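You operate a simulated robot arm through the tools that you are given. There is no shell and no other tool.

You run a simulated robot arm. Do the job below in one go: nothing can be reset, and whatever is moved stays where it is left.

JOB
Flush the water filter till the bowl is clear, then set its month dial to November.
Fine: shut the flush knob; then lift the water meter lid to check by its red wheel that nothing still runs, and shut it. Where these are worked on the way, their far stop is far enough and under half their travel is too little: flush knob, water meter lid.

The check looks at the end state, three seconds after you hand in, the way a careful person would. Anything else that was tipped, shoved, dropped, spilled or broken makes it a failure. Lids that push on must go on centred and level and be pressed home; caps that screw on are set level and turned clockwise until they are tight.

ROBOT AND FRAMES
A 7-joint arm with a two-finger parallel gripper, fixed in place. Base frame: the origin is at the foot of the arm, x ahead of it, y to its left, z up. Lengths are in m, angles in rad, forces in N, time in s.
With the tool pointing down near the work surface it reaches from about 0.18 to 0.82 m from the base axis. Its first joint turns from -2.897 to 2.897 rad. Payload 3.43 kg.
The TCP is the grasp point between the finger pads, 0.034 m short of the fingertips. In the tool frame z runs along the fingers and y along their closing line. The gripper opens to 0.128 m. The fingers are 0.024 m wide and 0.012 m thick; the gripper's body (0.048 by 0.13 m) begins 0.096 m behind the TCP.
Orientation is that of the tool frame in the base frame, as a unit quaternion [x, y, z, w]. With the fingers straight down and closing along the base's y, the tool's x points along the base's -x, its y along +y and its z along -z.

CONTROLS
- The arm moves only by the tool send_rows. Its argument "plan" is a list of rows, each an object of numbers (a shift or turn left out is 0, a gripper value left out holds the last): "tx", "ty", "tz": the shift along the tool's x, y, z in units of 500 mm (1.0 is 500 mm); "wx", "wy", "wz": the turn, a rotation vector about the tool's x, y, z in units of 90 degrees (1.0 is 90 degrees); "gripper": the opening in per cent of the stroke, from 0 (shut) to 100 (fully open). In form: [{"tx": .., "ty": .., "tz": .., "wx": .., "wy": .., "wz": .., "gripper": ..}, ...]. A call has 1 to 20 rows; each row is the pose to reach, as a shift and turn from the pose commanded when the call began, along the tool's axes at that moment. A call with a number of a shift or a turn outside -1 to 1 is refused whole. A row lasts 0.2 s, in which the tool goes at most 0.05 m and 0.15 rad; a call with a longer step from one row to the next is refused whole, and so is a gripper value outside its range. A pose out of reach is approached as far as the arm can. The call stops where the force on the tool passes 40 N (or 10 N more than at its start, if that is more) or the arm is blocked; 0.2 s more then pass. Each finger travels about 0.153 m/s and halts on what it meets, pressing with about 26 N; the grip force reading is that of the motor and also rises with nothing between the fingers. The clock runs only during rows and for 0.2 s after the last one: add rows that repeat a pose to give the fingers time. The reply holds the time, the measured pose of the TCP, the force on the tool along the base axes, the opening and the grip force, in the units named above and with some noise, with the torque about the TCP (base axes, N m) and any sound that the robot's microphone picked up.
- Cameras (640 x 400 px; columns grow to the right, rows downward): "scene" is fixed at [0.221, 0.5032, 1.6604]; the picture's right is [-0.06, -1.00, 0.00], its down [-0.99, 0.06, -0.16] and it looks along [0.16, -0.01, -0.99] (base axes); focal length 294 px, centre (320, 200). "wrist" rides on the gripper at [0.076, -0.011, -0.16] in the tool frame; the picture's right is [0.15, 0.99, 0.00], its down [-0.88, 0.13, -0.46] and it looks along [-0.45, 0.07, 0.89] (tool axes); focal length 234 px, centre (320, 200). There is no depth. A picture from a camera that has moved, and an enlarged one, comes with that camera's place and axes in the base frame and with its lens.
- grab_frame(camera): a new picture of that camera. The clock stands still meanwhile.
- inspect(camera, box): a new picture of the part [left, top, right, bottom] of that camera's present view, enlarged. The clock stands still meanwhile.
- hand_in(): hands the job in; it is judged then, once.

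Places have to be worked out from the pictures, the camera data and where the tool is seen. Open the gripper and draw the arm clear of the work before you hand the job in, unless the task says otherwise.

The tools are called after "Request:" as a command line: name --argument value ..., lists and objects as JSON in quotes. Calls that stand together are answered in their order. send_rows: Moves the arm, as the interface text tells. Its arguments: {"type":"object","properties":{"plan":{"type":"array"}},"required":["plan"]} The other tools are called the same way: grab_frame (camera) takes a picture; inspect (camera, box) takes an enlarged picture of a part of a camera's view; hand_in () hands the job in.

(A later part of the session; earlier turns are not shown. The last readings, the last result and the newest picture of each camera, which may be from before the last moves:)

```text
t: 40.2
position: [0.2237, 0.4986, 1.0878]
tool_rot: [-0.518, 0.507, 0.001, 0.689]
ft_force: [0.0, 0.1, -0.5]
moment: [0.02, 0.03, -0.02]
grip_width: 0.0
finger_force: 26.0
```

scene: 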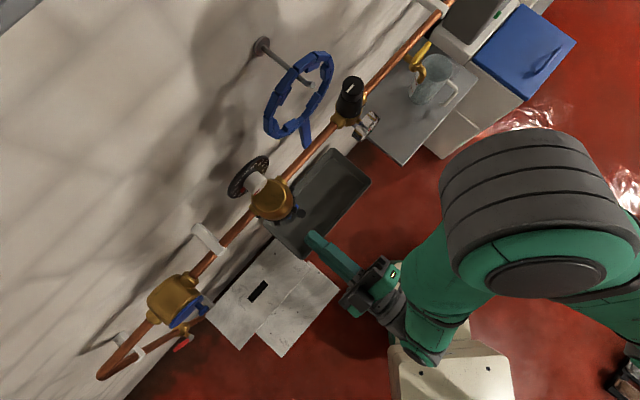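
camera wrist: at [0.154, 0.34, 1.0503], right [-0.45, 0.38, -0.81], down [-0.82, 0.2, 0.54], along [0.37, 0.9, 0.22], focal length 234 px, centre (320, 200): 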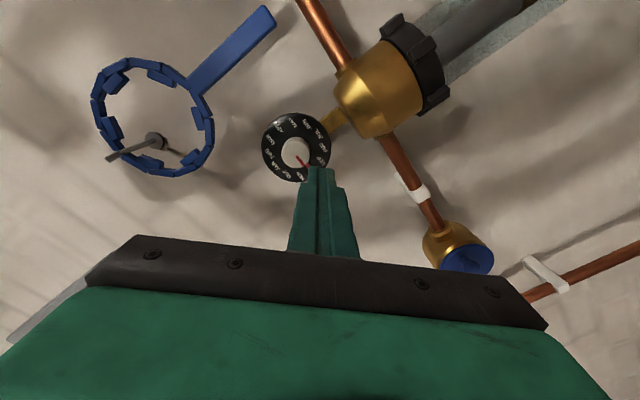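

About 24 s have passed since opening. I return to the earlier viewpoint to check the bowl.

Request:
send_rows --plan '[{"tx": 0.006, "ty": 0.033, "tz": -0.008, "wx": -0.0202, "wy": 0.0488, "wz": 0.0472}, {"tx": 0.012, "ty": 0.066, "tz": -0.016, "wx": -0.0405, "wy": 0.0977, "wz": 0.0944}, {"tx": 0.018, "ty": 0.099, "tz": -0.024, "wx": -0.0607, "wy": 0.1465, "wz": 0.1416}, {"tx": 0.025, "ty": 0.132, "tz": -0.032, "wx": -0.0809, "wy": 0.1953, "wz": 0.1888}, {"tx": 0.031, "ty": 0.165, "tz": -0.04, "wx": -0.1011, "wy": 0.2441, "wz": 0.236}, {"tx": 0.037, "ty": 0.198, "tz": -0.048, "wx": -0.1214, "wy": 0.293, "wz": 0.2831}, {"tx": 0.043, "ty": 0.231, "tz": -0.056, "wx": -0.1416, "wy": 0.3418, "wz": 0.3303}, {"tx": 0.049, "ty": 0.264, "tz": -0.064, "wx": -0.1618, "wy": 0.3906, "wz": 0.3775}, {"tx": 0.055, "ty": 0.297, "tz": -0.073, "wx": -0.1821, "wy": 0.4395, "wz": 0.4247}, {"tx": 0.0614, "ty": 0.3306, "tz": -0.0808, "wx": -0.2023, "wy": 0.4883, "wz": 0.4719}, {"tx": 0.0614, "ty": 0.3306, "tz": -0.0808, "wx": -0.2023, "wy": 0.4883, "wz": 0.4719}]'

Request:
inspect --camera "wrist" --box '[180, 60, 320, 240]'

```text
t: 42.6
position: [0.1319, 0.5426, 0.9703]
tool_rot: [-0.36, 0.856, 0.144, 0.341]
ft_force: [-0.2, 0.1, 0.9]
moment: [-0.01, -0.03, -0.02]
grip_width: 0.0
finger_force: 25.6
```

```text
2.22 times, centred on (250, 150) of wrist
camera zoom: at [0.0232, 0.4163, 1.0343], right [-0.78, 0.62, -0.1], down [0.14, 0.32, 0.94], along [0.61, 0.72, -0.34], focal length 520 px, centre (476, 311)
```

zoom: 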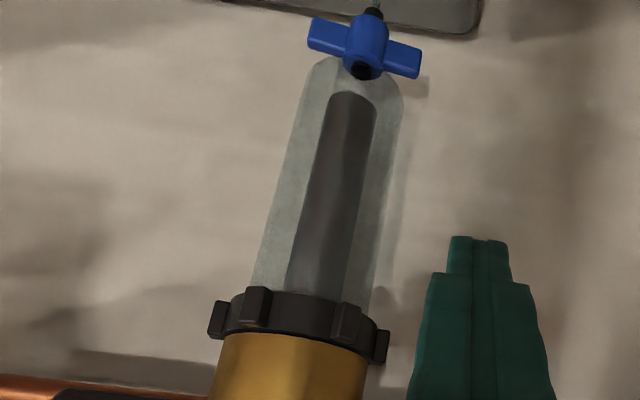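

The bowl is now clear and only the grey screen shows. Next I go to the dial staging pose, tool horizontal with roll about −45°, opening the gripper on the way.

Request:
send_rows --plan '[{"tx": -0.0315, "ty": -0.0203, "tz": -0.01, "wx": 0.0202, "wy": -0.0488, "wz": -0.0472, "gripper": 0}, {"tx": -0.0631, "ty": -0.0406, "tz": -0.02, "wx": 0.0405, "wy": -0.0977, "wz": -0.0944}, {"tx": -0.0946, "ty": -0.0608, "tz": -0.03, "wx": 0.0607, "wy": -0.1465, "wz": -0.1416}, {"tx": -0.1262, "ty": -0.0811, "tz": -0.04, "wx": 0.0809, "wy": -0.1953, "wz": -0.1888}, {"tx": -0.1577, "ty": -0.1014, "tz": -0.05, "wx": 0.1011, "wy": -0.2441, "wz": -0.236}, {"tx": -0.1892, "ty": -0.1217, "tz": -0.06, "wx": 0.1214, "wy": -0.293, "wz": -0.2831}, {"tx": -0.2208, "ty": -0.142, "tz": -0.07, "wx": 0.1416, "wy": -0.3418, "wz": -0.3303}, {"tx": -0.2523, "ty": -0.1622, "tz": -0.08, "wx": 0.1618, "wy": -0.3906, "wz": -0.3775}, {"tx": -0.2839, "ty": -0.1825, "tz": -0.09, "wx": 0.1821, "wy": -0.4395, "wz": -0.4247}, {"tx": -0.3154, "ty": -0.2028, "tz": -0.1, "wx": 0.2023, "wy": -0.4883, "wz": -0.4719, "gripper": 55}, {"tx": -0.3154, "ty": -0.2028, "tz": -0.1, "wx": 0.2023, "wy": -0.4883, "wz": -0.4719, "gripper": 55}, {"tx": -0.3154, "ty": -0.2028, "tz": -0.1, "wx": 0.2023, "wy": -0.4883, "wz": -0.4719, "gripper": 55}]'

Request:
grab_frame --camera "wrist"

Request:
inspect --camera "scene" --box '[215, 145, 345, 255]'

```text
t: 45.2
position: [0.2578, 0.5256, 1.0978]
tool_rot: [-0.51, 0.505, 0.002, 0.697]
ft_force: [-0.1, -1.2, 0.0]
moment: [0.01, 0.03, 0.0]
grip_width: 0.0702
finger_force: 0.1
```

```text
taken
camera wrist: at [0.1886, 0.3666, 1.0584], right [-0.44, 0.4, -0.8], down [-0.82, 0.19, 0.54], along [0.37, 0.9, 0.24], focal length 234 px, centre (320, 200)
```

wrist: 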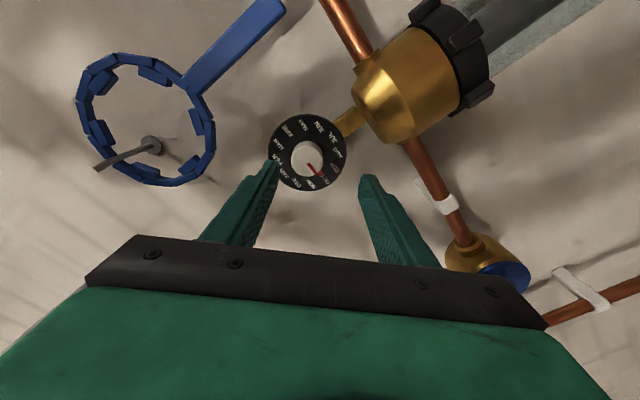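

```text
3.64 times, centred on (280, 200) of scene
camera zoom: at [0.221, 0.5032, 1.6604], right [-0.06, -1.0, 0.0], down [-0.99, 0.06, -0.16], along [0.16, -0.01, -0.99], focal length 1067 px, centre (466, 200)
```

zoom: 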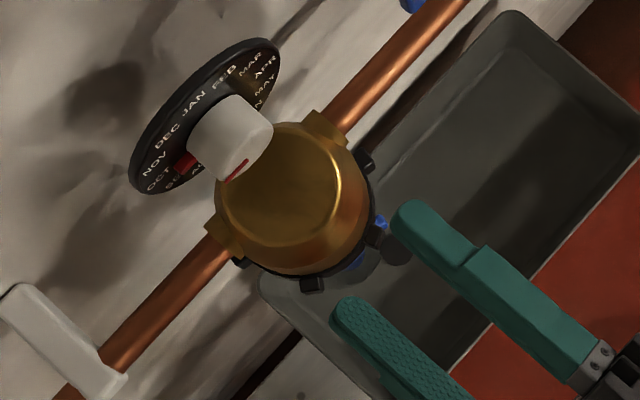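

I enlarge the dial again from here to refine the knob centre before moving in.

Request:
inspect --camera "wrist" --box '[255, 100, 365, 200]'

```text
4.00 times, centred on (310, 150) of wrist
camera zoom: at [0.1886, 0.3666, 1.0584], right [-0.44, 0.4, -0.8], down [-0.82, 0.19, 0.54], along [0.37, 0.9, 0.24], focal length 937 px, centre (360, 400)
```

zoom: 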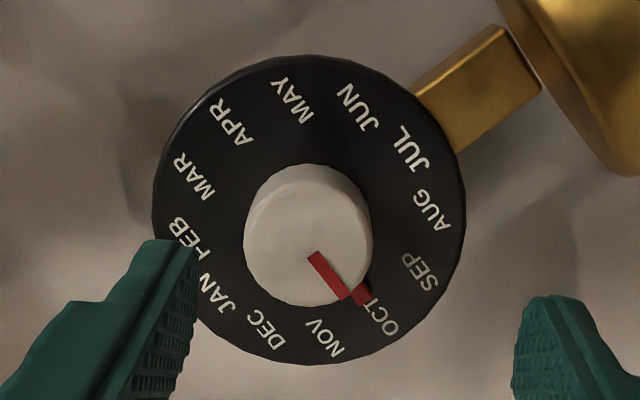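

The pointer is confirmed on OCT and the knob face centre is at about (u 0.671, t 0.184, z 1.113). I align and move in so the pads straddle the knob, with the tips stopping short of the disc.

Request:
send_rows --plan '[{"tx": -0.013, "ty": -0.0126, "tz": 0.05, "gripper": 55}, {"tx": -0.026, "ty": -0.0252, "tz": 0.1}, {"tx": -0.026, "ty": -0.0252, "tz": 0.14}, {"tx": -0.026, "ty": -0.0252, "tz": 0.175}, {"tx": -0.026, "ty": -0.0252, "tz": 0.205}, {"tx": -0.026, "ty": -0.0252, "tz": 0.205}]'

Request:
inspect --camera "wrist" --box '[230, 80, 410, 240]'

Request:
inspect --camera "scene" --box '[215, 145, 305, 225]'

```text
t: 46.6
position: [0.3301, 0.6002, 1.12]
tool_rot: [-0.507, 0.503, 0.005, 0.7]
ft_force: [0.7, 0.5, 0.8]
moment: [-0.05, 0.02, 0.01]
grip_width: 0.0704
finger_force: 0.1
```

```text
2.50 times, centred on (320, 160) of wrist
camera zoom: at [0.2602, 0.4424, 1.0779], right [-0.44, 0.41, -0.8], down [-0.82, 0.18, 0.54], along [0.37, 0.9, 0.25], focal length 585 px, centre (320, 300)
```

zoom: 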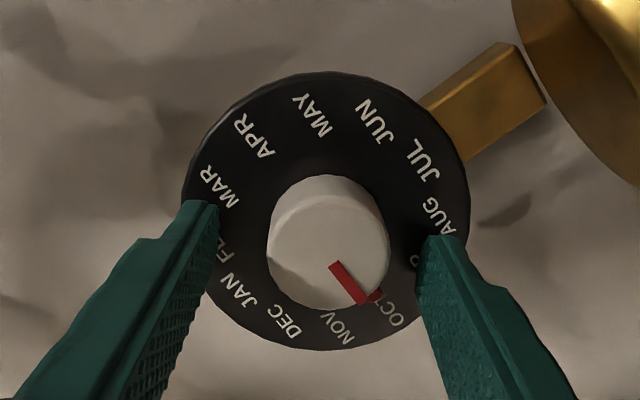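

```text
5.00 times, centred on (260, 185) of scene
camera zoom: at [0.221, 0.5032, 1.6604], right [-0.06, -1.0, 0.0], down [-0.99, 0.06, -0.16], along [0.16, -0.01, -0.99], focal length 1467 px, centre (620, 275)
```

zoom: 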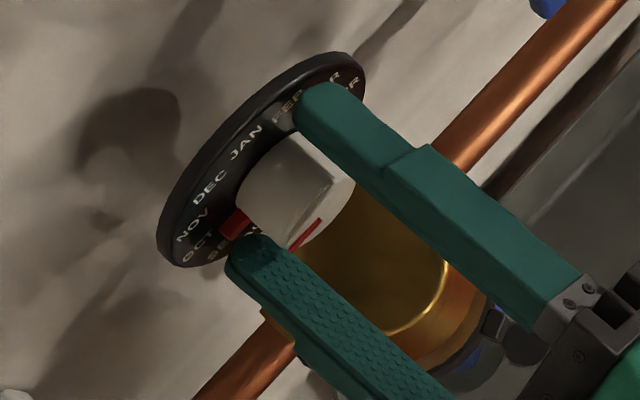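

The pads straddle the knob symmetrically, clear of the pointer stub. I close on it.

Request:
send_rows --plan '[{"gripper": 40}, {"gripper": 30}, {"gripper": 20}, {"gripper": 20}]'

Request:
inspect --camera "wrist" --box '[230, 80, 410, 240]'

```text
t: 47.6
position: [0.3285, 0.6012, 1.1189]
tool_rot: [-0.508, 0.504, 0.006, 0.699]
ft_force: [-6.9, 18.3, -18.0]
moment: [-0.64, 0.77, -0.5]
grip_width: 0.0394
finger_force: 45.4
```

```text
2.50 times, centred on (320, 160) of wrist
camera zoom: at [0.2595, 0.4431, 1.0773], right [-0.44, 0.41, -0.8], down [-0.82, 0.18, 0.54], along [0.37, 0.9, 0.25], focal length 585 px, centre (320, 300)
```

zoom: 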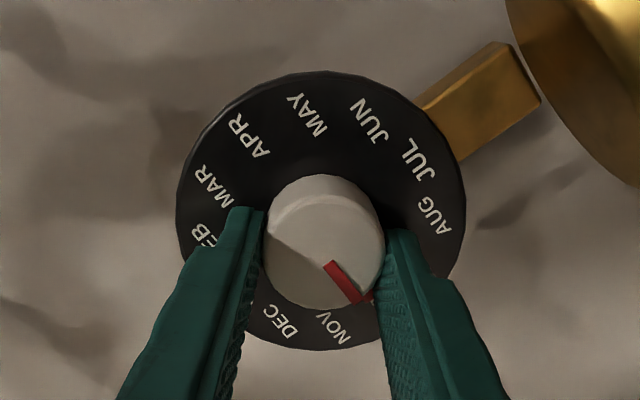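

The knob is gripped at 39 mm, but a side force of about 25 N along the closing line shows I am slightly off-centre. I shift 2 mm to relieve it.

Request:
send_rows --plan '[{"ty": 0.003}, {"ty": 0.005}, {"ty": 0.005}]'

```text
t: 48.3
position: [0.3274, 0.6006, 1.1187]
tool_rot: [-0.508, 0.502, 0.002, 0.7]
ft_force: [3.9, 11.1, 3.3]
moment: [0.86, -0.81, -0.4]
grip_width: 0.0395
finger_force: 45.6
stopped in row 3: the force on the tool passed its limit at 42 N (the readings are from after the stop); the commanded pose is now the measured one
```

The side force is relieved. I now turn the knob 30° clockwise as seen from the front, slowly.

Request:
send_rows --plan '[{"wz": 0.042}, {"wz": 0.083}, {"wz": 0.125}, {"wz": 0.167}, {"wz": 0.208}, {"wz": 0.25}, {"wz": 0.292}, {"wz": 0.333}, {"wz": 0.333}]'

Request:
inspect --camera "wrist" --box '[230, 80, 410, 240]'

Request:
inspect --camera "scene" --box '[215, 145, 305, 225]'

```text
t: 50.3
position: [0.3289, 0.5999, 1.1198]
tool_rot: [-0.361, 0.616, 0.182, 0.676]
ft_force: [14.0, -3.2, 8.9]
moment: [0.32, -0.41, -0.54]
grip_width: 0.0391
finger_force: 44.8
```

```text
2.50 times, centred on (320, 160) of wrist
camera zoom: at [0.2382, 0.4631, 1.0534], right [-0.66, 0.64, -0.4], down [-0.56, -0.06, 0.82], along [0.5, 0.77, 0.4], focal length 585 px, centre (320, 300)
```

zoom: 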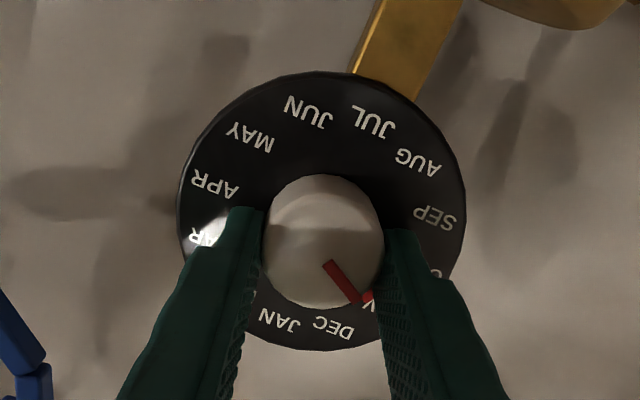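

```text
5.00 times, centred on (260, 185) of scene
camera zoom: at [0.221, 0.5032, 1.6604], right [-0.06, -1.0, 0.0], down [-0.99, 0.06, -0.16], along [0.16, -0.01, -0.99], focal length 1467 px, centre (620, 275)
```

zoom: 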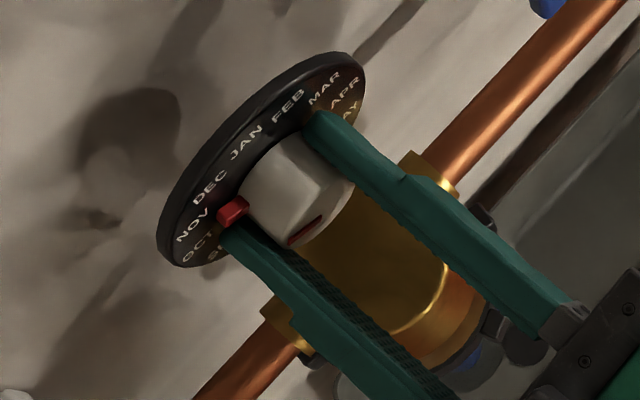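

The pointer now points at NOV. I open the gripper, back straight off and check.

Request:
send_rows --plan '[{"gripper": 55}, {"gripper": 55}, {"gripper": 55}, {"tz": -0.05}, {"tz": -0.1}, {"tz": -0.17}, {"tz": -0.24}, {"tz": -0.24}]'

Request:
grab_frame --camera "wrist"

Request:
inspect --camera "wrist" --box '[270, 110, 380, 200]'

Request:
inspect --camera "scene" --box '[215, 145, 305, 225]'

```text
t: 52.1
position: [0.2448, 0.5107, 1.1144]
tool_rot: [-0.363, 0.622, 0.18, 0.67]
ft_force: [-0.5, 1.1, -0.2]
moment: [-0.02, -0.01, -0.01]
grip_width: 0.0703
finger_force: 0.1
```

```text
taken
camera wrist: at [0.1519, 0.3731, 1.051], right [-0.66, 0.63, -0.4], down [-0.55, -0.05, 0.83], along [0.5, 0.77, 0.38], focal length 234 px, centre (320, 200)
```

wrist: 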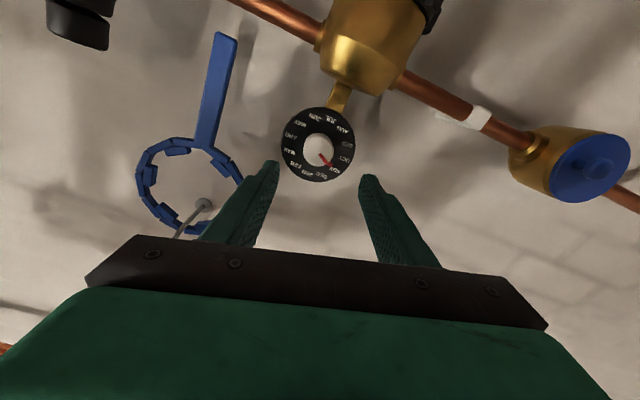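

```text
4.44 times, centred on (325, 155) of wrist
camera zoom: at [0.1519, 0.3731, 1.051], right [-0.66, 0.63, -0.4], down [-0.55, -0.05, 0.83], along [0.5, 0.77, 0.38], focal length 1041 px, centre (298, 400)
```

zoom: 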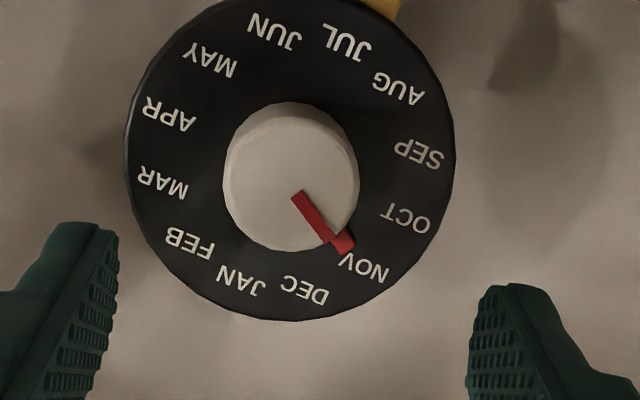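

```text
5.00 times, centred on (260, 185) of scene
camera zoom: at [0.221, 0.5032, 1.6604], right [-0.06, -1.0, 0.0], down [-0.99, 0.06, -0.16], along [0.16, -0.01, -0.99], focal length 1467 px, centre (620, 275)
```

zoom: 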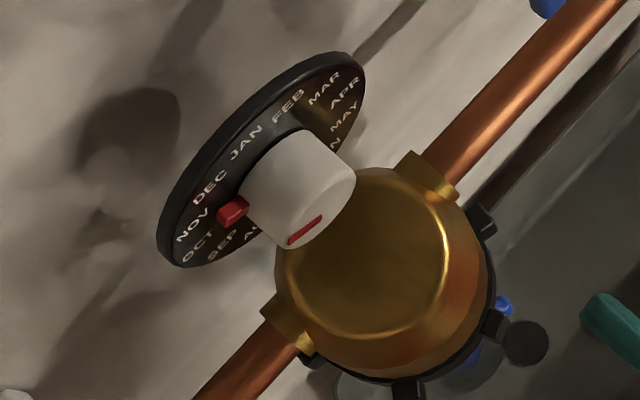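

The pointer is within a couple of degrees of NOV, so the dial is set. Next I shut the flush knob: I close the fingers, pitch down again and move in front of the +t wing.

Request:
send_rows --plan '[{"tx": 0.0523, "ty": 0.026, "tz": -0.0092, "wx": -0.007, "wy": 0.0489, "wz": 0.0161, "gripper": 0}, {"tx": 0.1045, "ty": 0.0521, "tz": -0.0183, "wx": -0.014, "wy": 0.0978, "wz": 0.0321}, {"tx": 0.1568, "ty": 0.0781, "tz": -0.0275, "wx": -0.021, "wy": 0.1467, "wz": 0.0482}, {"tx": 0.209, "ty": 0.1042, "tz": -0.0366, "wx": -0.028, "wy": 0.1956, "wz": 0.0642}, {"tx": 0.2613, "ty": 0.1302, "tz": -0.0458, "wx": -0.035, "wy": 0.2445, "wz": 0.0803}, {"tx": 0.3136, "ty": 0.1562, "tz": -0.055, "wx": -0.0419, "wy": 0.2933, "wz": 0.0963}, {"tx": 0.3658, "ty": 0.1823, "tz": -0.0641, "wx": -0.0489, "wy": 0.3422, "wz": 0.1124}, {"tx": 0.4181, "ty": 0.2083, "tz": -0.0733, "wx": -0.0559, "wy": 0.3911, "wz": 0.1284}, {"tx": 0.4703, "ty": 0.2344, "tz": -0.0824, "wx": -0.0629, "wy": 0.44, "wz": 0.1445}, {"tx": 0.5226, "ty": 0.2604, "tz": -0.0916, "wx": -0.0699, "wy": 0.4889, "wz": 0.1605}, {"tx": 0.5226, "ty": 0.2604, "tz": -0.0916, "wx": -0.0699, "wy": 0.4889, "wz": 0.1605}]'

Request:
grab_frame --camera "wrist"

Request:
inspect --camera "wrist" --box '[200, 80, 360, 240]'

```text
t: 54.5
position: [0.1674, 0.516, 0.8366]
tool_rot: [-0.361, 0.853, 0.148, 0.348]
ft_force: [-0.8, 0.9, 0.0]
moment: [0.0, 0.0, 0.01]
grip_width: 0.0001
finger_force: 26.0
```

```text
taken
camera wrist: at [0.0594, 0.3884, 0.8972], right [-0.78, 0.61, -0.1], down [0.12, 0.31, 0.94], along [0.61, 0.73, -0.32], focal length 234 px, centre (320, 200)
```

wrist: 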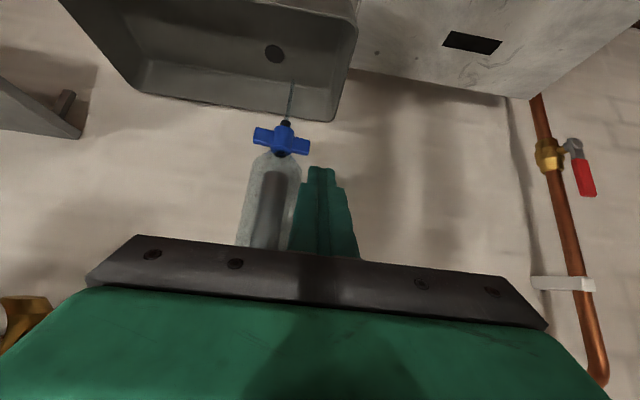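

```text
2.50 times, centred on (280, 160) of wrist
camera zoom: at [0.0594, 0.3884, 0.8972], right [-0.78, 0.61, -0.1], down [0.12, 0.31, 0.94], along [0.61, 0.73, -0.32], focal length 585 px, centre (420, 300)
```

zoom: 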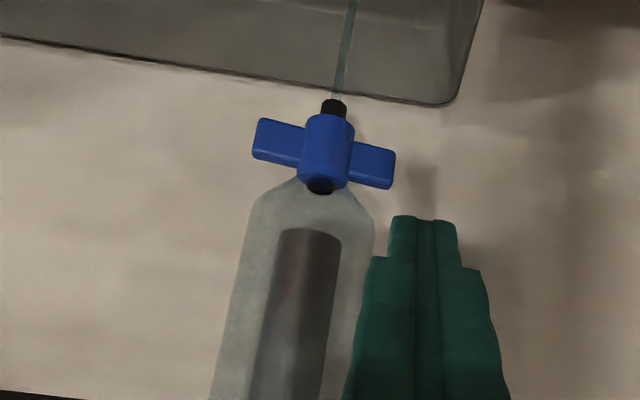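

The bowl is clear and the stream still runs. I place the closed fingertip just in front of the +t wing, below the bowl's shoulder.

Request:
send_rows --plan '[{"tx": 0.008, "ty": -0.0055, "tz": 0.07, "gripper": 0}, {"tx": 0.016, "ty": -0.011, "tz": 0.14}, {"tx": 0.024, "ty": -0.0165, "tz": 0.21}, {"tx": 0.032, "ty": -0.022, "tz": 0.28}, {"tx": 0.0396, "ty": -0.0274, "tz": 0.3536}, {"tx": 0.0396, "ty": -0.0274, "tz": 0.3536}]'

Request:
inspect --camera "wrist" --box '[200, 80, 360, 240]'

Request:
inspect --camera "scene" --box '[260, 180, 340, 250]'

```text
t: 55.9
position: [0.2541, 0.5871, 0.6973]
tool_rot: [-0.361, 0.852, 0.148, 0.348]
ft_force: [0.6, -0.3, -1.1]
moment: [-0.01, -0.02, -0.02]
grip_width: 0.0
finger_force: 26.4
```

```text
2.50 times, centred on (280, 160) of wrist
camera zoom: at [0.1468, 0.46, 0.7579], right [-0.78, 0.61, -0.1], down [0.12, 0.31, 0.94], along [0.61, 0.73, -0.32], focal length 585 px, centre (420, 300)
```

zoom: 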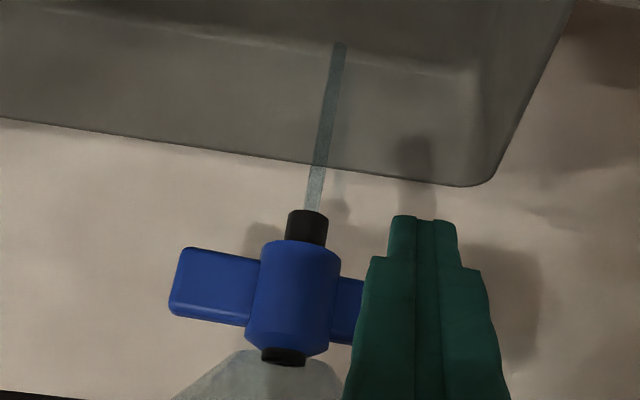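

```text
5.71 times, centred on (300, 215) of scene
camera zoom: at [0.221, 0.5032, 1.6604], right [-0.06, -1.0, 0.0], down [-0.99, 0.06, -0.16], along [0.16, -0.01, -0.99], focal length 1677 px, centre (434, 114)
```

zoom: 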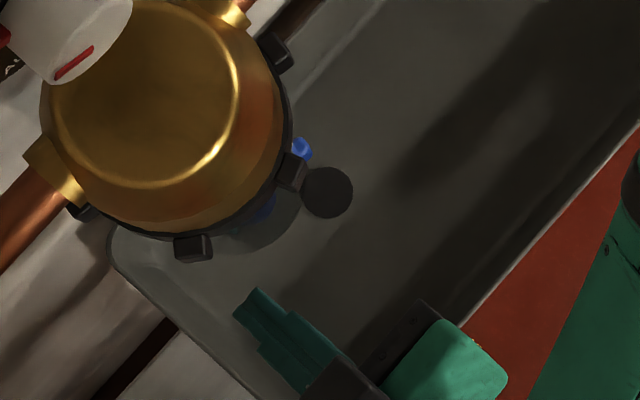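

Geometry agrees: the fingertip is about 22 mm in front of the +t wing and 31 mm from the axis. I push gently into the wall direction to turn the knob back by about 40°.

Request:
send_rows --plan '[{"tx": -0.0143, "tz": 0.014}, {"tx": -0.0286, "tz": 0.028}, {"tx": -0.0372, "tz": 0.0364}, {"tx": -0.0458, "tz": 0.0448}, {"tx": -0.0544, "tz": 0.0532}, {"tx": -0.063, "tz": 0.0616}, {"tx": -0.0715, "tz": 0.07}]'

Request:
inspect --camera "wrist" --box '[200, 80, 360, 240]'

Request:
inspect --camera "scene" --box '[260, 180, 340, 250]'

```text
t: 57.5
position: [0.2873, 0.622, 0.6977]
tool_rot: [-0.362, 0.852, 0.149, 0.348]
ft_force: [0.1, -1.1, 0.4]
moment: [-0.02, -0.02, -0.02]
grip_width: 0.0002
finger_force: 25.9
```

```text
2.50 times, centred on (280, 160) of wrist
camera zoom: at [0.1803, 0.4953, 0.7579], right [-0.78, 0.61, -0.1], down [0.12, 0.31, 0.94], along [0.61, 0.73, -0.32], focal length 585 px, centre (420, 300)
```

zoom: 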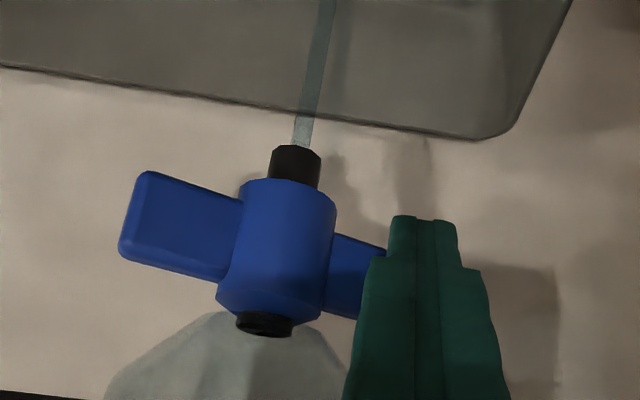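

```text
5.71 times, centred on (300, 215) of scene
camera zoom: at [0.221, 0.5032, 1.6604], right [-0.06, -1.0, 0.0], down [-0.99, 0.06, -0.16], along [0.16, -0.01, -0.99], focal length 1677 px, centre (434, 114)
```

zoom: 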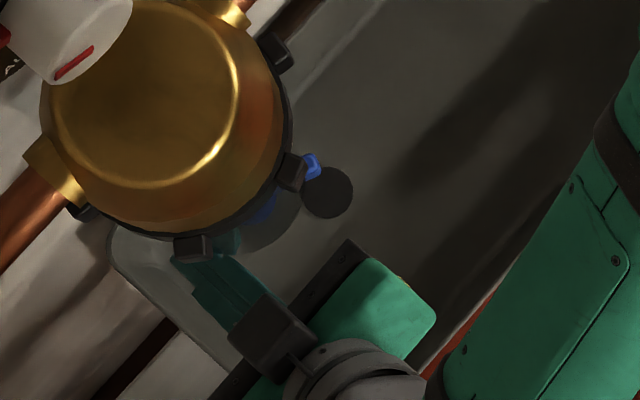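

The knob has turned part of the way with little force. I push another 20 mm in small steps.

Request:
send_rows --plan '[{"tx": -0.0072, "tz": 0.007}, {"tx": -0.0143, "tz": 0.014}, {"tx": -0.0215, "tz": 0.021}, {"tx": -0.0286, "tz": 0.028}]'

Request:
inspect --camera "wrist" --box '[200, 80, 360, 240]'

Request:
inspect --camera "scene" --box '[260, 180, 340, 250]'

```text
t: 58.5
position: [0.3003, 0.6375, 0.6959]
tool_rot: [-0.362, 0.852, 0.148, 0.348]
ft_force: [-4.6, -3.4, -2.0]
moment: [0.17, -0.18, -0.1]
grip_width: 0.0003
finger_force: 26.3
```

```text
2.50 times, centred on (280, 160) of wrist
camera zoom: at [0.1934, 0.5095, 0.7574], right [-0.78, 0.61, -0.1], down [0.12, 0.31, 0.94], along [0.61, 0.73, -0.32], focal length 585 px, centre (420, 300)
```

zoom: 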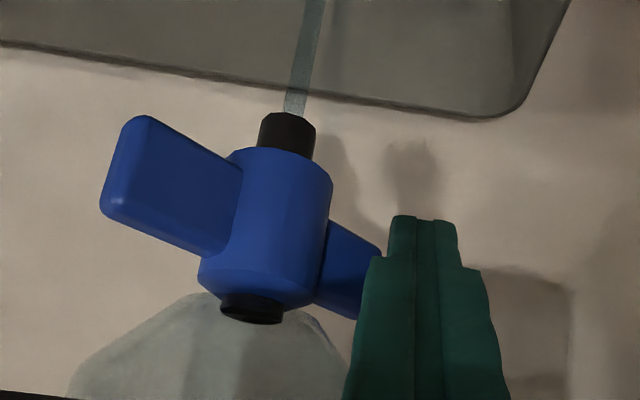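

```text
5.71 times, centred on (300, 215) of scene
camera zoom: at [0.221, 0.5032, 1.6604], right [-0.06, -1.0, 0.0], down [-0.99, 0.06, -0.16], along [0.16, -0.01, -0.99], focal length 1677 px, centre (434, 114)
```

zoom: 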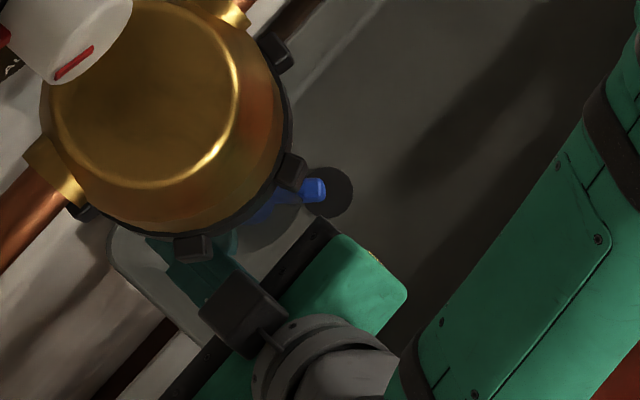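

The knob is about 38° back and the force is small. The pitched finger is contacting the wing's lower edge, so I push a bit more perpendicular to the finger.

Request:
send_rows --plan '[{"tx": -0.008}, {"tx": -0.016}, {"tx": -0.024}]'

Request:
inspect --camera "wrist" --box '[200, 80, 360, 240]'

Request:
inspect --camera "scene" --box '[260, 180, 340, 250]'

```text
t: 59.1
position: [0.2994, 0.6369, 0.6969]
tool_rot: [-0.363, 0.854, 0.147, 0.342]
ft_force: [-1.9, -0.3, -1.2]
moment: [0.0, -0.06, -0.09]
grip_width: 0.0
finger_force: 26.2
stopped in row 3: the force on the tool passed its limit at 45 N (the readings are from after the stop); the commanded pose is now the measured one
```

```text
2.50 times, centred on (280, 160) of wrist
camera zoom: at [0.1935, 0.5096, 0.7596], right [-0.79, 0.61, -0.1], down [0.13, 0.32, 0.94], along [0.6, 0.72, -0.33], focal length 585 px, centre (420, 300)
```

zoom: 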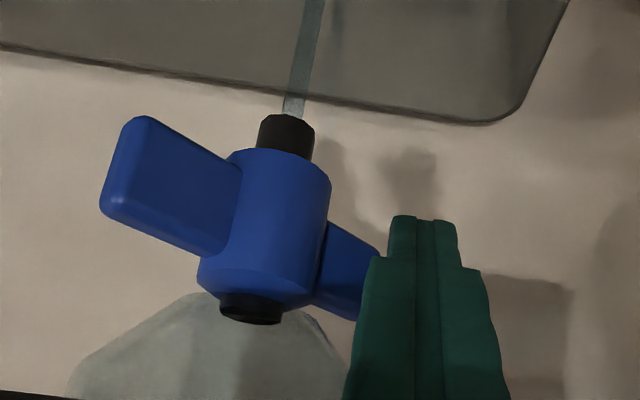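

```text
5.71 times, centred on (300, 215) of scene
camera zoom: at [0.221, 0.5032, 1.6604], right [-0.06, -1.0, 0.0], down [-0.99, 0.06, -0.16], along [0.16, -0.01, -0.99], focal length 1677 px, centre (434, 114)
```

zoom: 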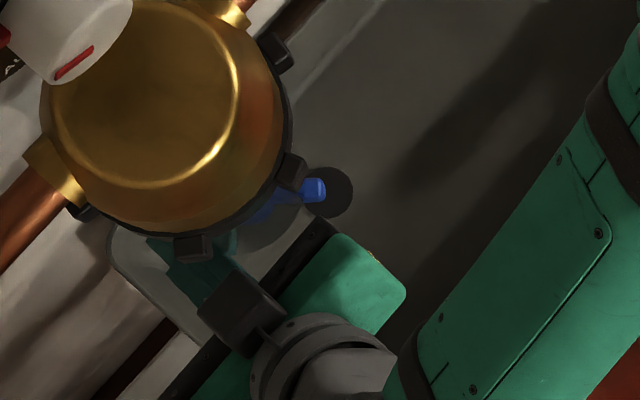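

The finger met the bowl's shoulder, so that is as far as this side goes; the knob is about 40° back. I withdraw and come round to the other wing's −t side.

Request:
send_rows --plan '[{"tx": 0.012, "tz": -0.02}, {"tx": 0.012, "tz": -0.08}, {"tx": 0.012, "tz": -0.16}, {"tx": 0.012, "tz": -0.24}, {"tx": 0.012, "tz": -0.24}]'

Request:
grab_frame --camera "wrist"

Request:
inspect --camera "scene" --box '[260, 180, 340, 250]'

```text
t: 60.3
position: [0.24, 0.5717, 0.7809]
tool_rot: [-0.363, 0.855, 0.146, 0.341]
ft_force: [0.0, 0.5, -0.5]
moment: [-0.01, 0.0, -0.03]
grip_width: 0.0001
finger_force: 26.2
```

```text
taken
camera wrist: at [0.1329, 0.4452, 0.844], right [-0.79, 0.61, -0.1], down [0.13, 0.32, 0.94], along [0.6, 0.72, -0.33], focal length 234 px, centre (320, 200)
```

wrist: 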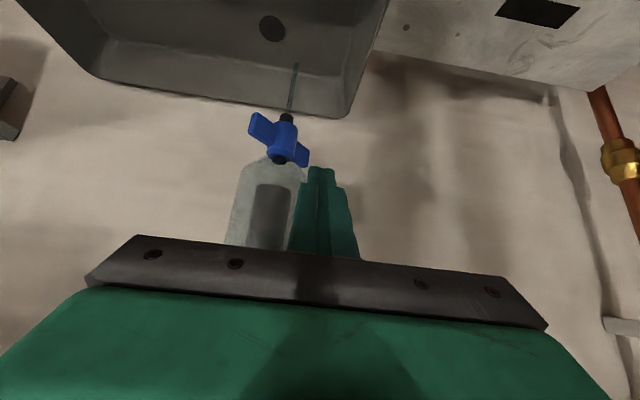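

```text
5.71 times, centred on (300, 215) of scene
camera zoom: at [0.221, 0.5032, 1.6604], right [-0.06, -1.0, 0.0], down [-0.99, 0.06, -0.16], along [0.16, -0.01, -0.99], focal length 1677 px, centre (434, 114)
```

zoom: 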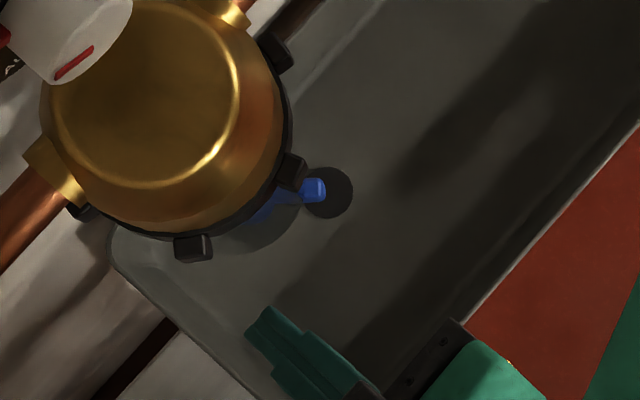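

The knob holds at about 40°. I pass in front to the −t side and lower the fingertip just beyond the front wing's end.

Request:
send_rows --plan '[{"ty": -0.055, "gripper": 0}, {"ty": -0.11}, {"ty": -0.165}, {"ty": -0.218}, {"tx": 0.009, "ty": -0.218, "tz": 0.043}, {"tx": 0.018, "ty": -0.218, "tz": 0.085}, {"tx": 0.027, "ty": -0.218, "tz": 0.128}, {"tx": 0.0365, "ty": -0.218, "tz": 0.1701}, {"tx": 0.0365, "ty": -0.218, "tz": 0.1701}]'

Request:
inspect --camera "wrist" --box '[260, 80, 420, 240]'

Request:
inspect --camera "scene" --box '[260, 170, 350, 250]'

```text
t: 62.3
position: [0.3508, 0.5296, 0.7046]
tool_rot: [-0.363, 0.854, 0.146, 0.342]
ft_force: [-0.4, 0.1, 0.3]
moment: [0.0, 0.04, 0.02]
grip_width: 0.0
finger_force: 25.6
```

```text
2.50 times, centred on (340, 160) of wrist
camera zoom: at [0.2445, 0.4036, 0.768], right [-0.79, 0.61, -0.1], down [0.13, 0.32, 0.94], along [0.6, 0.72, -0.33], focal length 585 px, centre (270, 300)
```

zoom: 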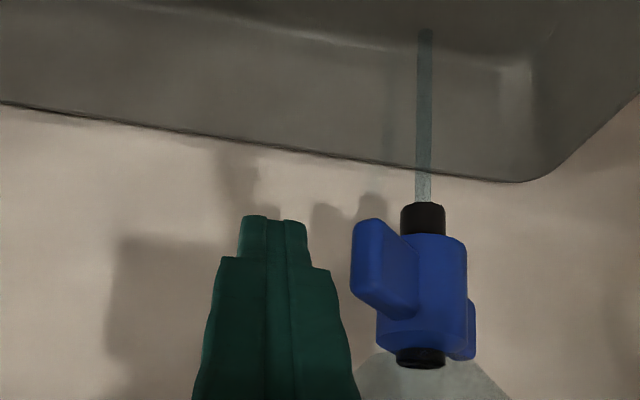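

```text
5.00 times, centred on (305, 210) of scene
camera zoom: at [0.221, 0.5032, 1.6604], right [-0.06, -1.0, 0.0], down [-0.99, 0.06, -0.16], along [0.16, -0.01, -0.99], focal length 1467 px, centre (395, 150)
```

zoom: 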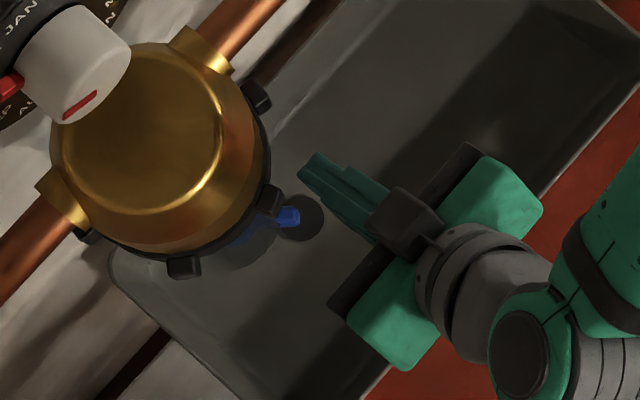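

The fingertip is just outside the front wing's end and overlaps it by about 17 mm. I push it towards +t along the closing arc.

Request:
send_rows --plan '[{"ty": 0.0126}, {"ty": 0.0252}, {"tx": 0.0087, "ty": 0.0352, "tz": -0.0083}, {"tx": 0.016, "ty": 0.0474, "tz": -0.0152}, {"tx": 0.0225, "ty": 0.0612, "tz": -0.0214}, {"tx": 0.0247, "ty": 0.0688, "tz": -0.0235}, {"tx": 0.0268, "ty": 0.0764, "tz": -0.0255}, {"tx": 0.028, "ty": 0.0845, "tz": -0.0265}, {"tx": 0.029, "ty": 0.0926, "tz": -0.0276}]'

Request:
inspect --camera "wrist" --box '[260, 80, 420, 240]'

Request:
inspect --camera "scene" --box '[260, 170, 350, 250]'

```text
t: 64.3
position: [0.3033, 0.5475, 0.7052]
tool_rot: [-0.364, 0.854, 0.147, 0.343]
ft_force: [2.3, -4.6, 2.6]
moment: [-0.01, -0.05, -0.13]
grip_width: 0.0
finger_force: 25.6
```

```text
2.50 times, centred on (340, 160) of wrist
camera zoom: at [0.1969, 0.4216, 0.7678], right [-0.79, 0.61, -0.1], down [0.13, 0.32, 0.94], along [0.6, 0.72, -0.33], focal length 585 px, centre (270, 300)
```

zoom: 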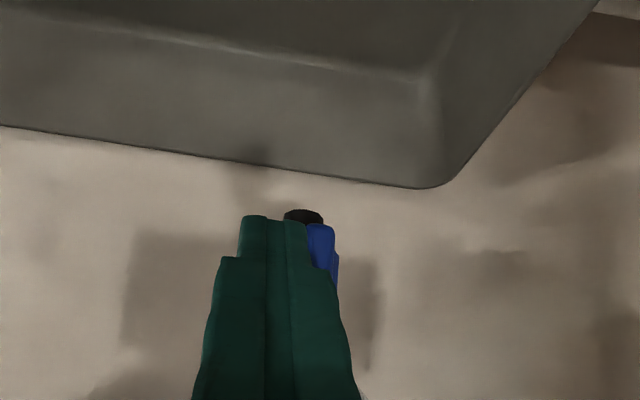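

```text
5.00 times, centred on (305, 210) of scene
camera zoom: at [0.221, 0.5032, 1.6604], right [-0.06, -1.0, 0.0], down [-0.99, 0.06, -0.16], along [0.16, -0.01, -0.99], focal length 1467 px, centre (395, 150)
```

zoom: 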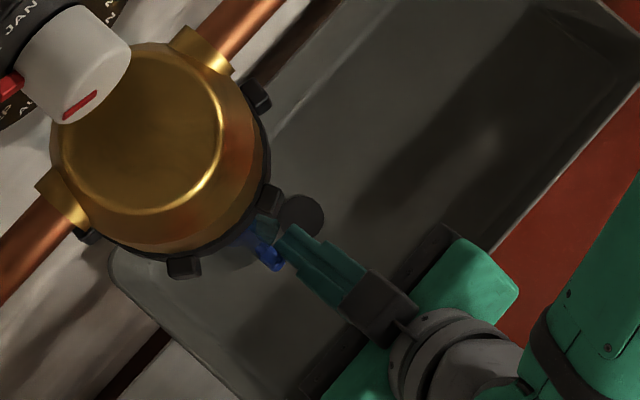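

The stream has stopped and the wing points nearly straight out. I press on in small steps until I feel the closed stop.

Request:
send_rows --plan '[{"ty": 0.006}, {"ty": 0.012}, {"ty": 0.018}]'

Request:
inspect --camera "scene" --box '[260, 170, 350, 250]'

```text
t: 65.0
position: [0.3031, 0.548, 0.7044]
tool_rot: [-0.359, 0.856, 0.141, 0.345]
ft_force: [3.3, -6.2, 1.6]
moment: [-0.08, -0.1, -0.14]
grip_width: 0.0002
finger_force: 26.2
stopped in row 3: the force on the tool passed its limit at 44 N (the readings are from after the stop); the commanded pose is now the measured one
```

```text
5.00 times, centred on (305, 210) of scene
camera zoom: at [0.221, 0.5032, 1.6604], right [-0.06, -1.0, 0.0], down [-0.99, 0.06, -0.16], along [0.16, -0.01, -0.99], focal length 1467 px, centre (395, 150)
```

zoom: 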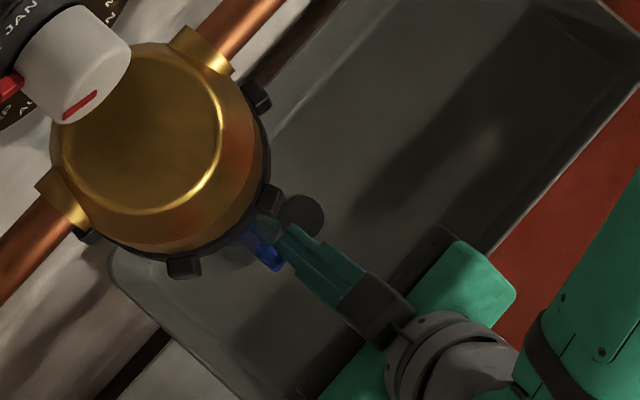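

The hard stop is reached and the knob is shut. I move off sideways, back away and look at it.

Request:
send_rows --plan '[{"ty": -0.02}, {"ty": -0.04}, {"ty": -0.04, "tz": -0.08}, {"ty": -0.04, "tz": -0.16}, {"ty": -0.04, "tz": -0.24}, {"ty": -0.04, "tz": -0.3}, {"ty": -0.04, "tz": -0.3}]'

Request:
grab_frame --camera "wrist"

Request:
inspect --camera "wrist" --box '[290, 60, 420, 220]'

Request:
inspect --camera "scene" --box '[275, 195, 325, 235]'

```text
t: 66.5
position: [0.2445, 0.4619, 0.8111]
tool_rot: [-0.361, 0.855, 0.142, 0.344]
ft_force: [0.2, 0.0, -0.2]
moment: [-0.03, -0.02, 0.0]
grip_width: 0.0
finger_force: 26.1
```

```text
taken
camera wrist: at [0.1373, 0.3353, 0.875], right [-0.78, 0.62, -0.11], down [0.13, 0.32, 0.94], along [0.61, 0.72, -0.33], focal length 234 px, centre (320, 200)
```

wrist: 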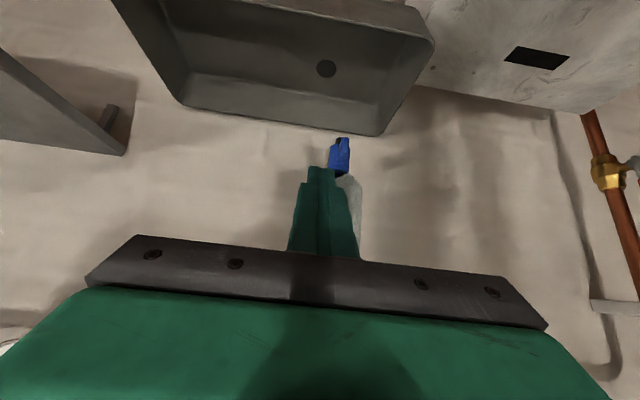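

```text
2.50 times, centred on (355, 140) of wrist
camera zoom: at [0.1373, 0.3353, 0.875], right [-0.78, 0.62, -0.11], down [0.13, 0.32, 0.94], along [0.61, 0.72, -0.33], focal length 585 px, centre (232, 350)
```

zoom: 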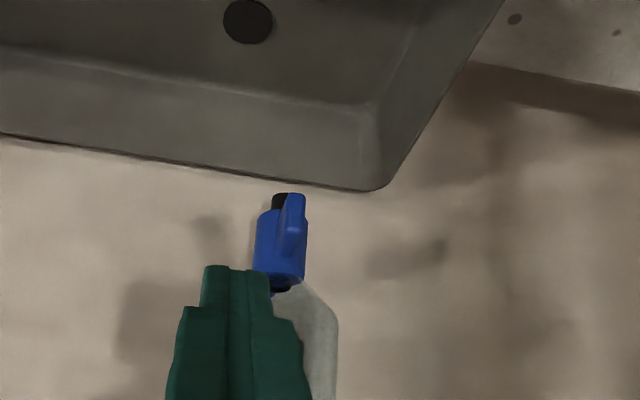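

```text
10.00 times, centred on (300, 215) of scene
camera zoom: at [0.221, 0.5032, 1.6604], right [-0.06, -1.0, 0.0], down [-0.99, 0.06, -0.16], along [0.16, -0.01, -0.99], focal length 2935 px, centre (520, 50)
```

zoom: 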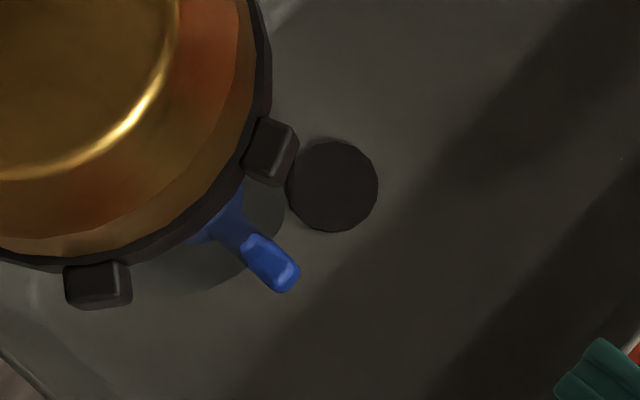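

The knob looks exactly as at the start: shut, with no flow. Next I go to the water meter and look at its lid closely.

Request:
send_rows --plan '[{"tx": -0.0223, "ty": 0.0582, "tz": -0.0392}, {"tx": -0.0445, "ty": 0.1163, "tz": -0.0784}, {"tx": -0.0668, "ty": 0.1745, "tz": -0.1177}, {"tx": -0.089, "ty": 0.2327, "tz": -0.1569}, {"tx": -0.1113, "ty": 0.2908, "tz": -0.1961}, {"tx": -0.1335, "ty": 0.349, "tz": -0.2353}, {"tx": -0.1558, "ty": 0.4071, "tz": -0.2745}, {"tx": -0.178, "ty": 0.4653, "tz": -0.3137}, {"tx": -0.2003, "ty": 0.5235, "tz": -0.353}, {"tx": -0.2225, "ty": 0.5816, "tz": -0.3922}, {"tx": -0.2448, "ty": 0.6398, "tz": -0.4314}, {"tx": -0.2448, "ty": 0.6398, "tz": -0.4314}]'

Request:
grab_frame --camera "wrist"

Request:
inspect --camera "scene" --box '[130, 260, 230, 350]'

```text
t: 69.2
position: [-0.0275, 0.6439, 1.0521]
tool_rot: [-0.361, 0.855, 0.142, 0.344]
ft_force: [-0.8, 0.4, -0.2]
moment: [0.01, -0.01, 0.0]
grip_width: 0.0002
finger_force: 26.1
```

```text
taken
camera wrist: at [-0.1356, 0.5177, 1.1151], right [-0.78, 0.62, -0.11], down [0.13, 0.32, 0.94], along [0.61, 0.72, -0.33], focal length 234 px, centre (320, 200)
```

wrist: 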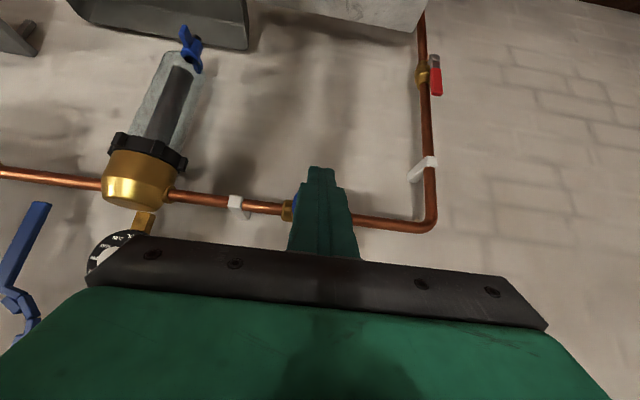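

```text
4.44 times, centred on (180, 305) of scene
camera zoom: at [0.221, 0.5032, 1.6604], right [-0.06, -1.0, 0.0], down [-0.99, 0.06, -0.16], along [0.16, -0.01, -0.99], focal length 1304 px, centre (942, -267)
```

zoom: 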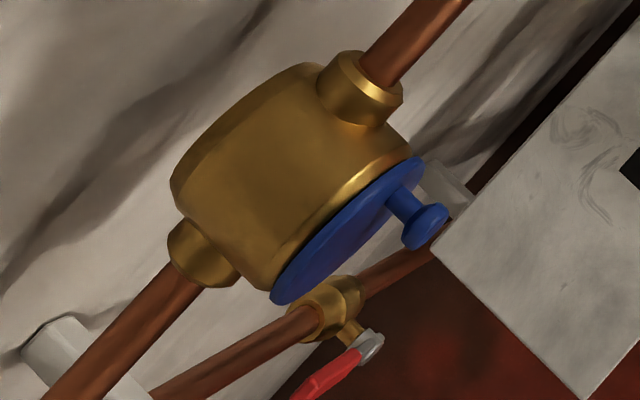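

The meter is hidden behind the fingers. I shift sideways for a clear view of the lid.

Request:
send_rows --plan '[{"ty": -0.06, "tz": -0.02}, {"ty": -0.13, "tz": -0.04}, {"ty": -0.2, "tz": -0.04}, {"ty": -0.2, "tz": -0.04}]'

Request:
grab_frame --camera "wrist"

Request:
inspect --camera "wrist" --box '[330, 150, 450, 260]'

```text
t: 70.2
position: [0.0346, 0.5626, 1.0666]
tool_rot: [-0.361, 0.855, 0.142, 0.344]
ft_force: [-0.2, 0.4, 0.3]
moment: [-0.02, 0.02, -0.02]
grip_width: 0.0002
finger_force: 25.6
```

```text
taken
camera wrist: at [-0.0726, 0.4363, 1.13], right [-0.78, 0.62, -0.11], down [0.13, 0.32, 0.94], along [0.61, 0.72, -0.33], focal length 234 px, centre (320, 200)
```

wrist: 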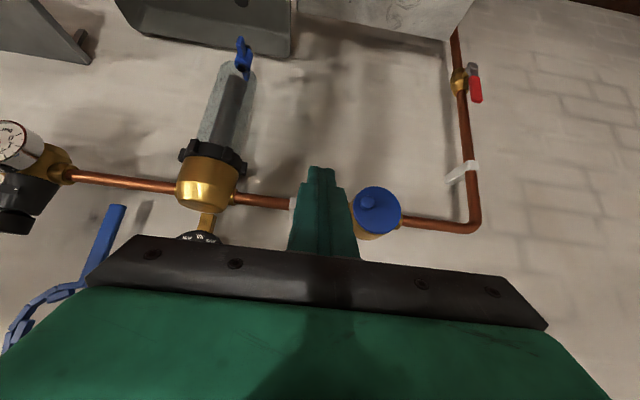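

```text
3.64 times, centred on (390, 205) of wrist
camera zoom: at [-0.0726, 0.4363, 1.13], right [-0.78, 0.62, -0.11], down [0.13, 0.32, 0.94], along [0.61, 0.72, -0.33], focal length 852 px, centre (66, 182)
```

zoom: 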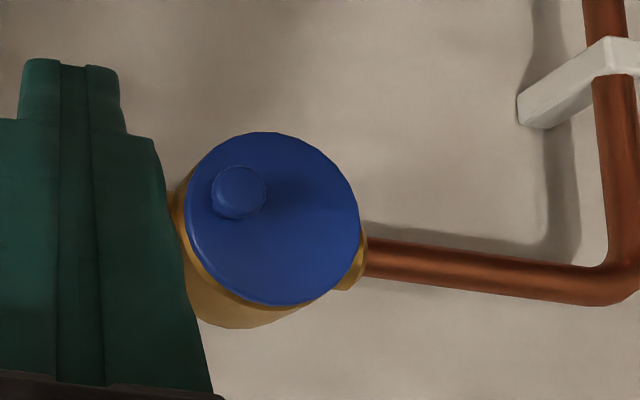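

The lid is a vertical disc, 83 mm across, centred at about t=0.486, z=1.00. Its mushroom knob is on the −t side at (u 0.615, t 0.460, z 0.999), so it should swing like a door towards +t. I take the horizontal tool pose with a vertical closing line, standing off in front of the knob.

Request:
send_rows --plan '[{"tx": -0.0012, "ty": 0.0152, "tz": 0.0167, "wx": 0.0326, "wy": -0.0326, "wz": -0.0786}, {"tx": -0.0023, "ty": 0.0304, "tz": 0.0334, "wx": 0.0652, "wy": -0.0652, "wz": -0.1573}, {"tx": -0.0035, "ty": 0.0456, "tz": 0.0501, "wx": 0.0977, "wy": -0.0977, "wz": -0.2359}, {"tx": -0.0047, "ty": 0.0607, "tz": 0.0667, "wx": 0.1303, "wy": -0.1303, "wz": -0.3146}, {"tx": -0.0058, "ty": 0.0759, "tz": 0.0834, "wx": 0.1629, "wy": -0.1629, "wz": -0.3932}, {"tx": -0.007, "ty": 0.0911, "tz": 0.1001, "wx": 0.1955, "wy": -0.1955, "wz": -0.4719}, {"tx": -0.0082, "ty": 0.1063, "tz": 0.1168, "wx": 0.228, "wy": -0.228, "wz": -0.5505}, {"tx": -0.0093, "ty": 0.1215, "tz": 0.1335, "wx": 0.2606, "wy": -0.2606, "wz": -0.6291}, {"tx": -0.0105, "ty": 0.1367, "tz": 0.1502, "wx": 0.2932, "wy": -0.2932, "wz": -0.7078}, {"tx": -0.0117, "ty": 0.1518, "tz": 0.1668, "wx": 0.3258, "wy": -0.3258, "wz": -0.7864}, {"tx": -0.0128, "ty": 0.167, "tz": 0.1835, "wx": 0.3583, "wy": -0.3583, "wz": -0.8651}, {"tx": -0.014, "ty": 0.1822, "tz": 0.2002, "wx": 0.3909, "wy": -0.3909, "wz": -0.9437, "gripper": 45}, {"tx": -0.014, "ty": 0.1822, "tz": 0.2002, "wx": 0.3909, "wy": -0.3909, "wz": -0.9437, "gripper": 45}]'

Request:
grab_frame --camera "wrist"

Request:
grab_frame --camera "scene"

```text
t: 73.0
position: [0.02, 0.6804, 0.9974]
tool_rot: [0.663, -0.268, 0.266, -0.646]
ft_force: [-0.4, 1.0, -1.2]
moment: [-0.03, 0.02, 0.0]
grip_width: 0.0577
finger_force: 0.0
```

```text
taken
camera wrist: at [-0.0373, 0.5131, 1.013], right [0.09, -0.12, -0.99], down [-0.95, 0.29, -0.13], along [0.3, 0.95, -0.09], focal length 234 px, centre (320, 200)
```

wrist: 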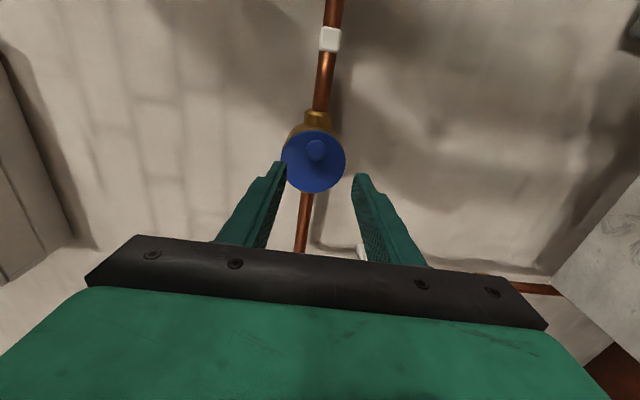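

```text
taken
```

scene: 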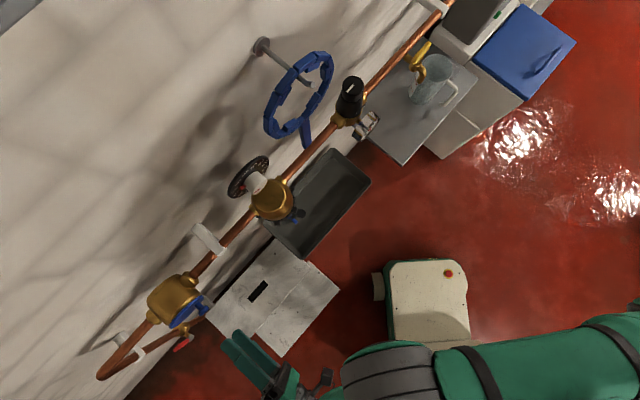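

The pose is reached exactly. I enlarge the lid to check the knob and look for the hinge.

Request:
inspect --camera "wrist" --box '[260, 90, 380, 210]'

```text
3.33 times, centred on (320, 150) of wrist
camera zoom: at [-0.0373, 0.5131, 1.013], right [0.09, -0.12, -0.99], down [-0.95, 0.29, -0.13], along [0.3, 0.95, -0.09], focal length 781 px, centre (320, 367)
```

zoom: 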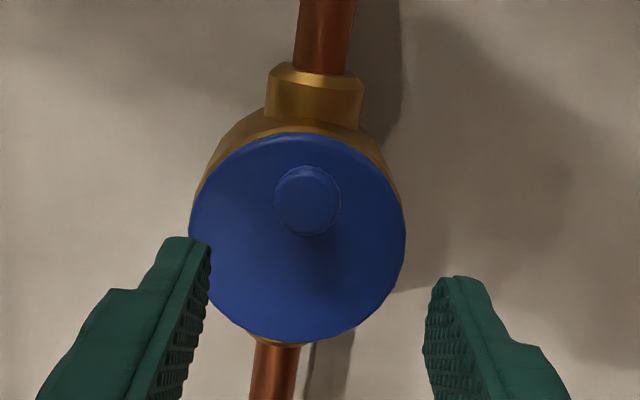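

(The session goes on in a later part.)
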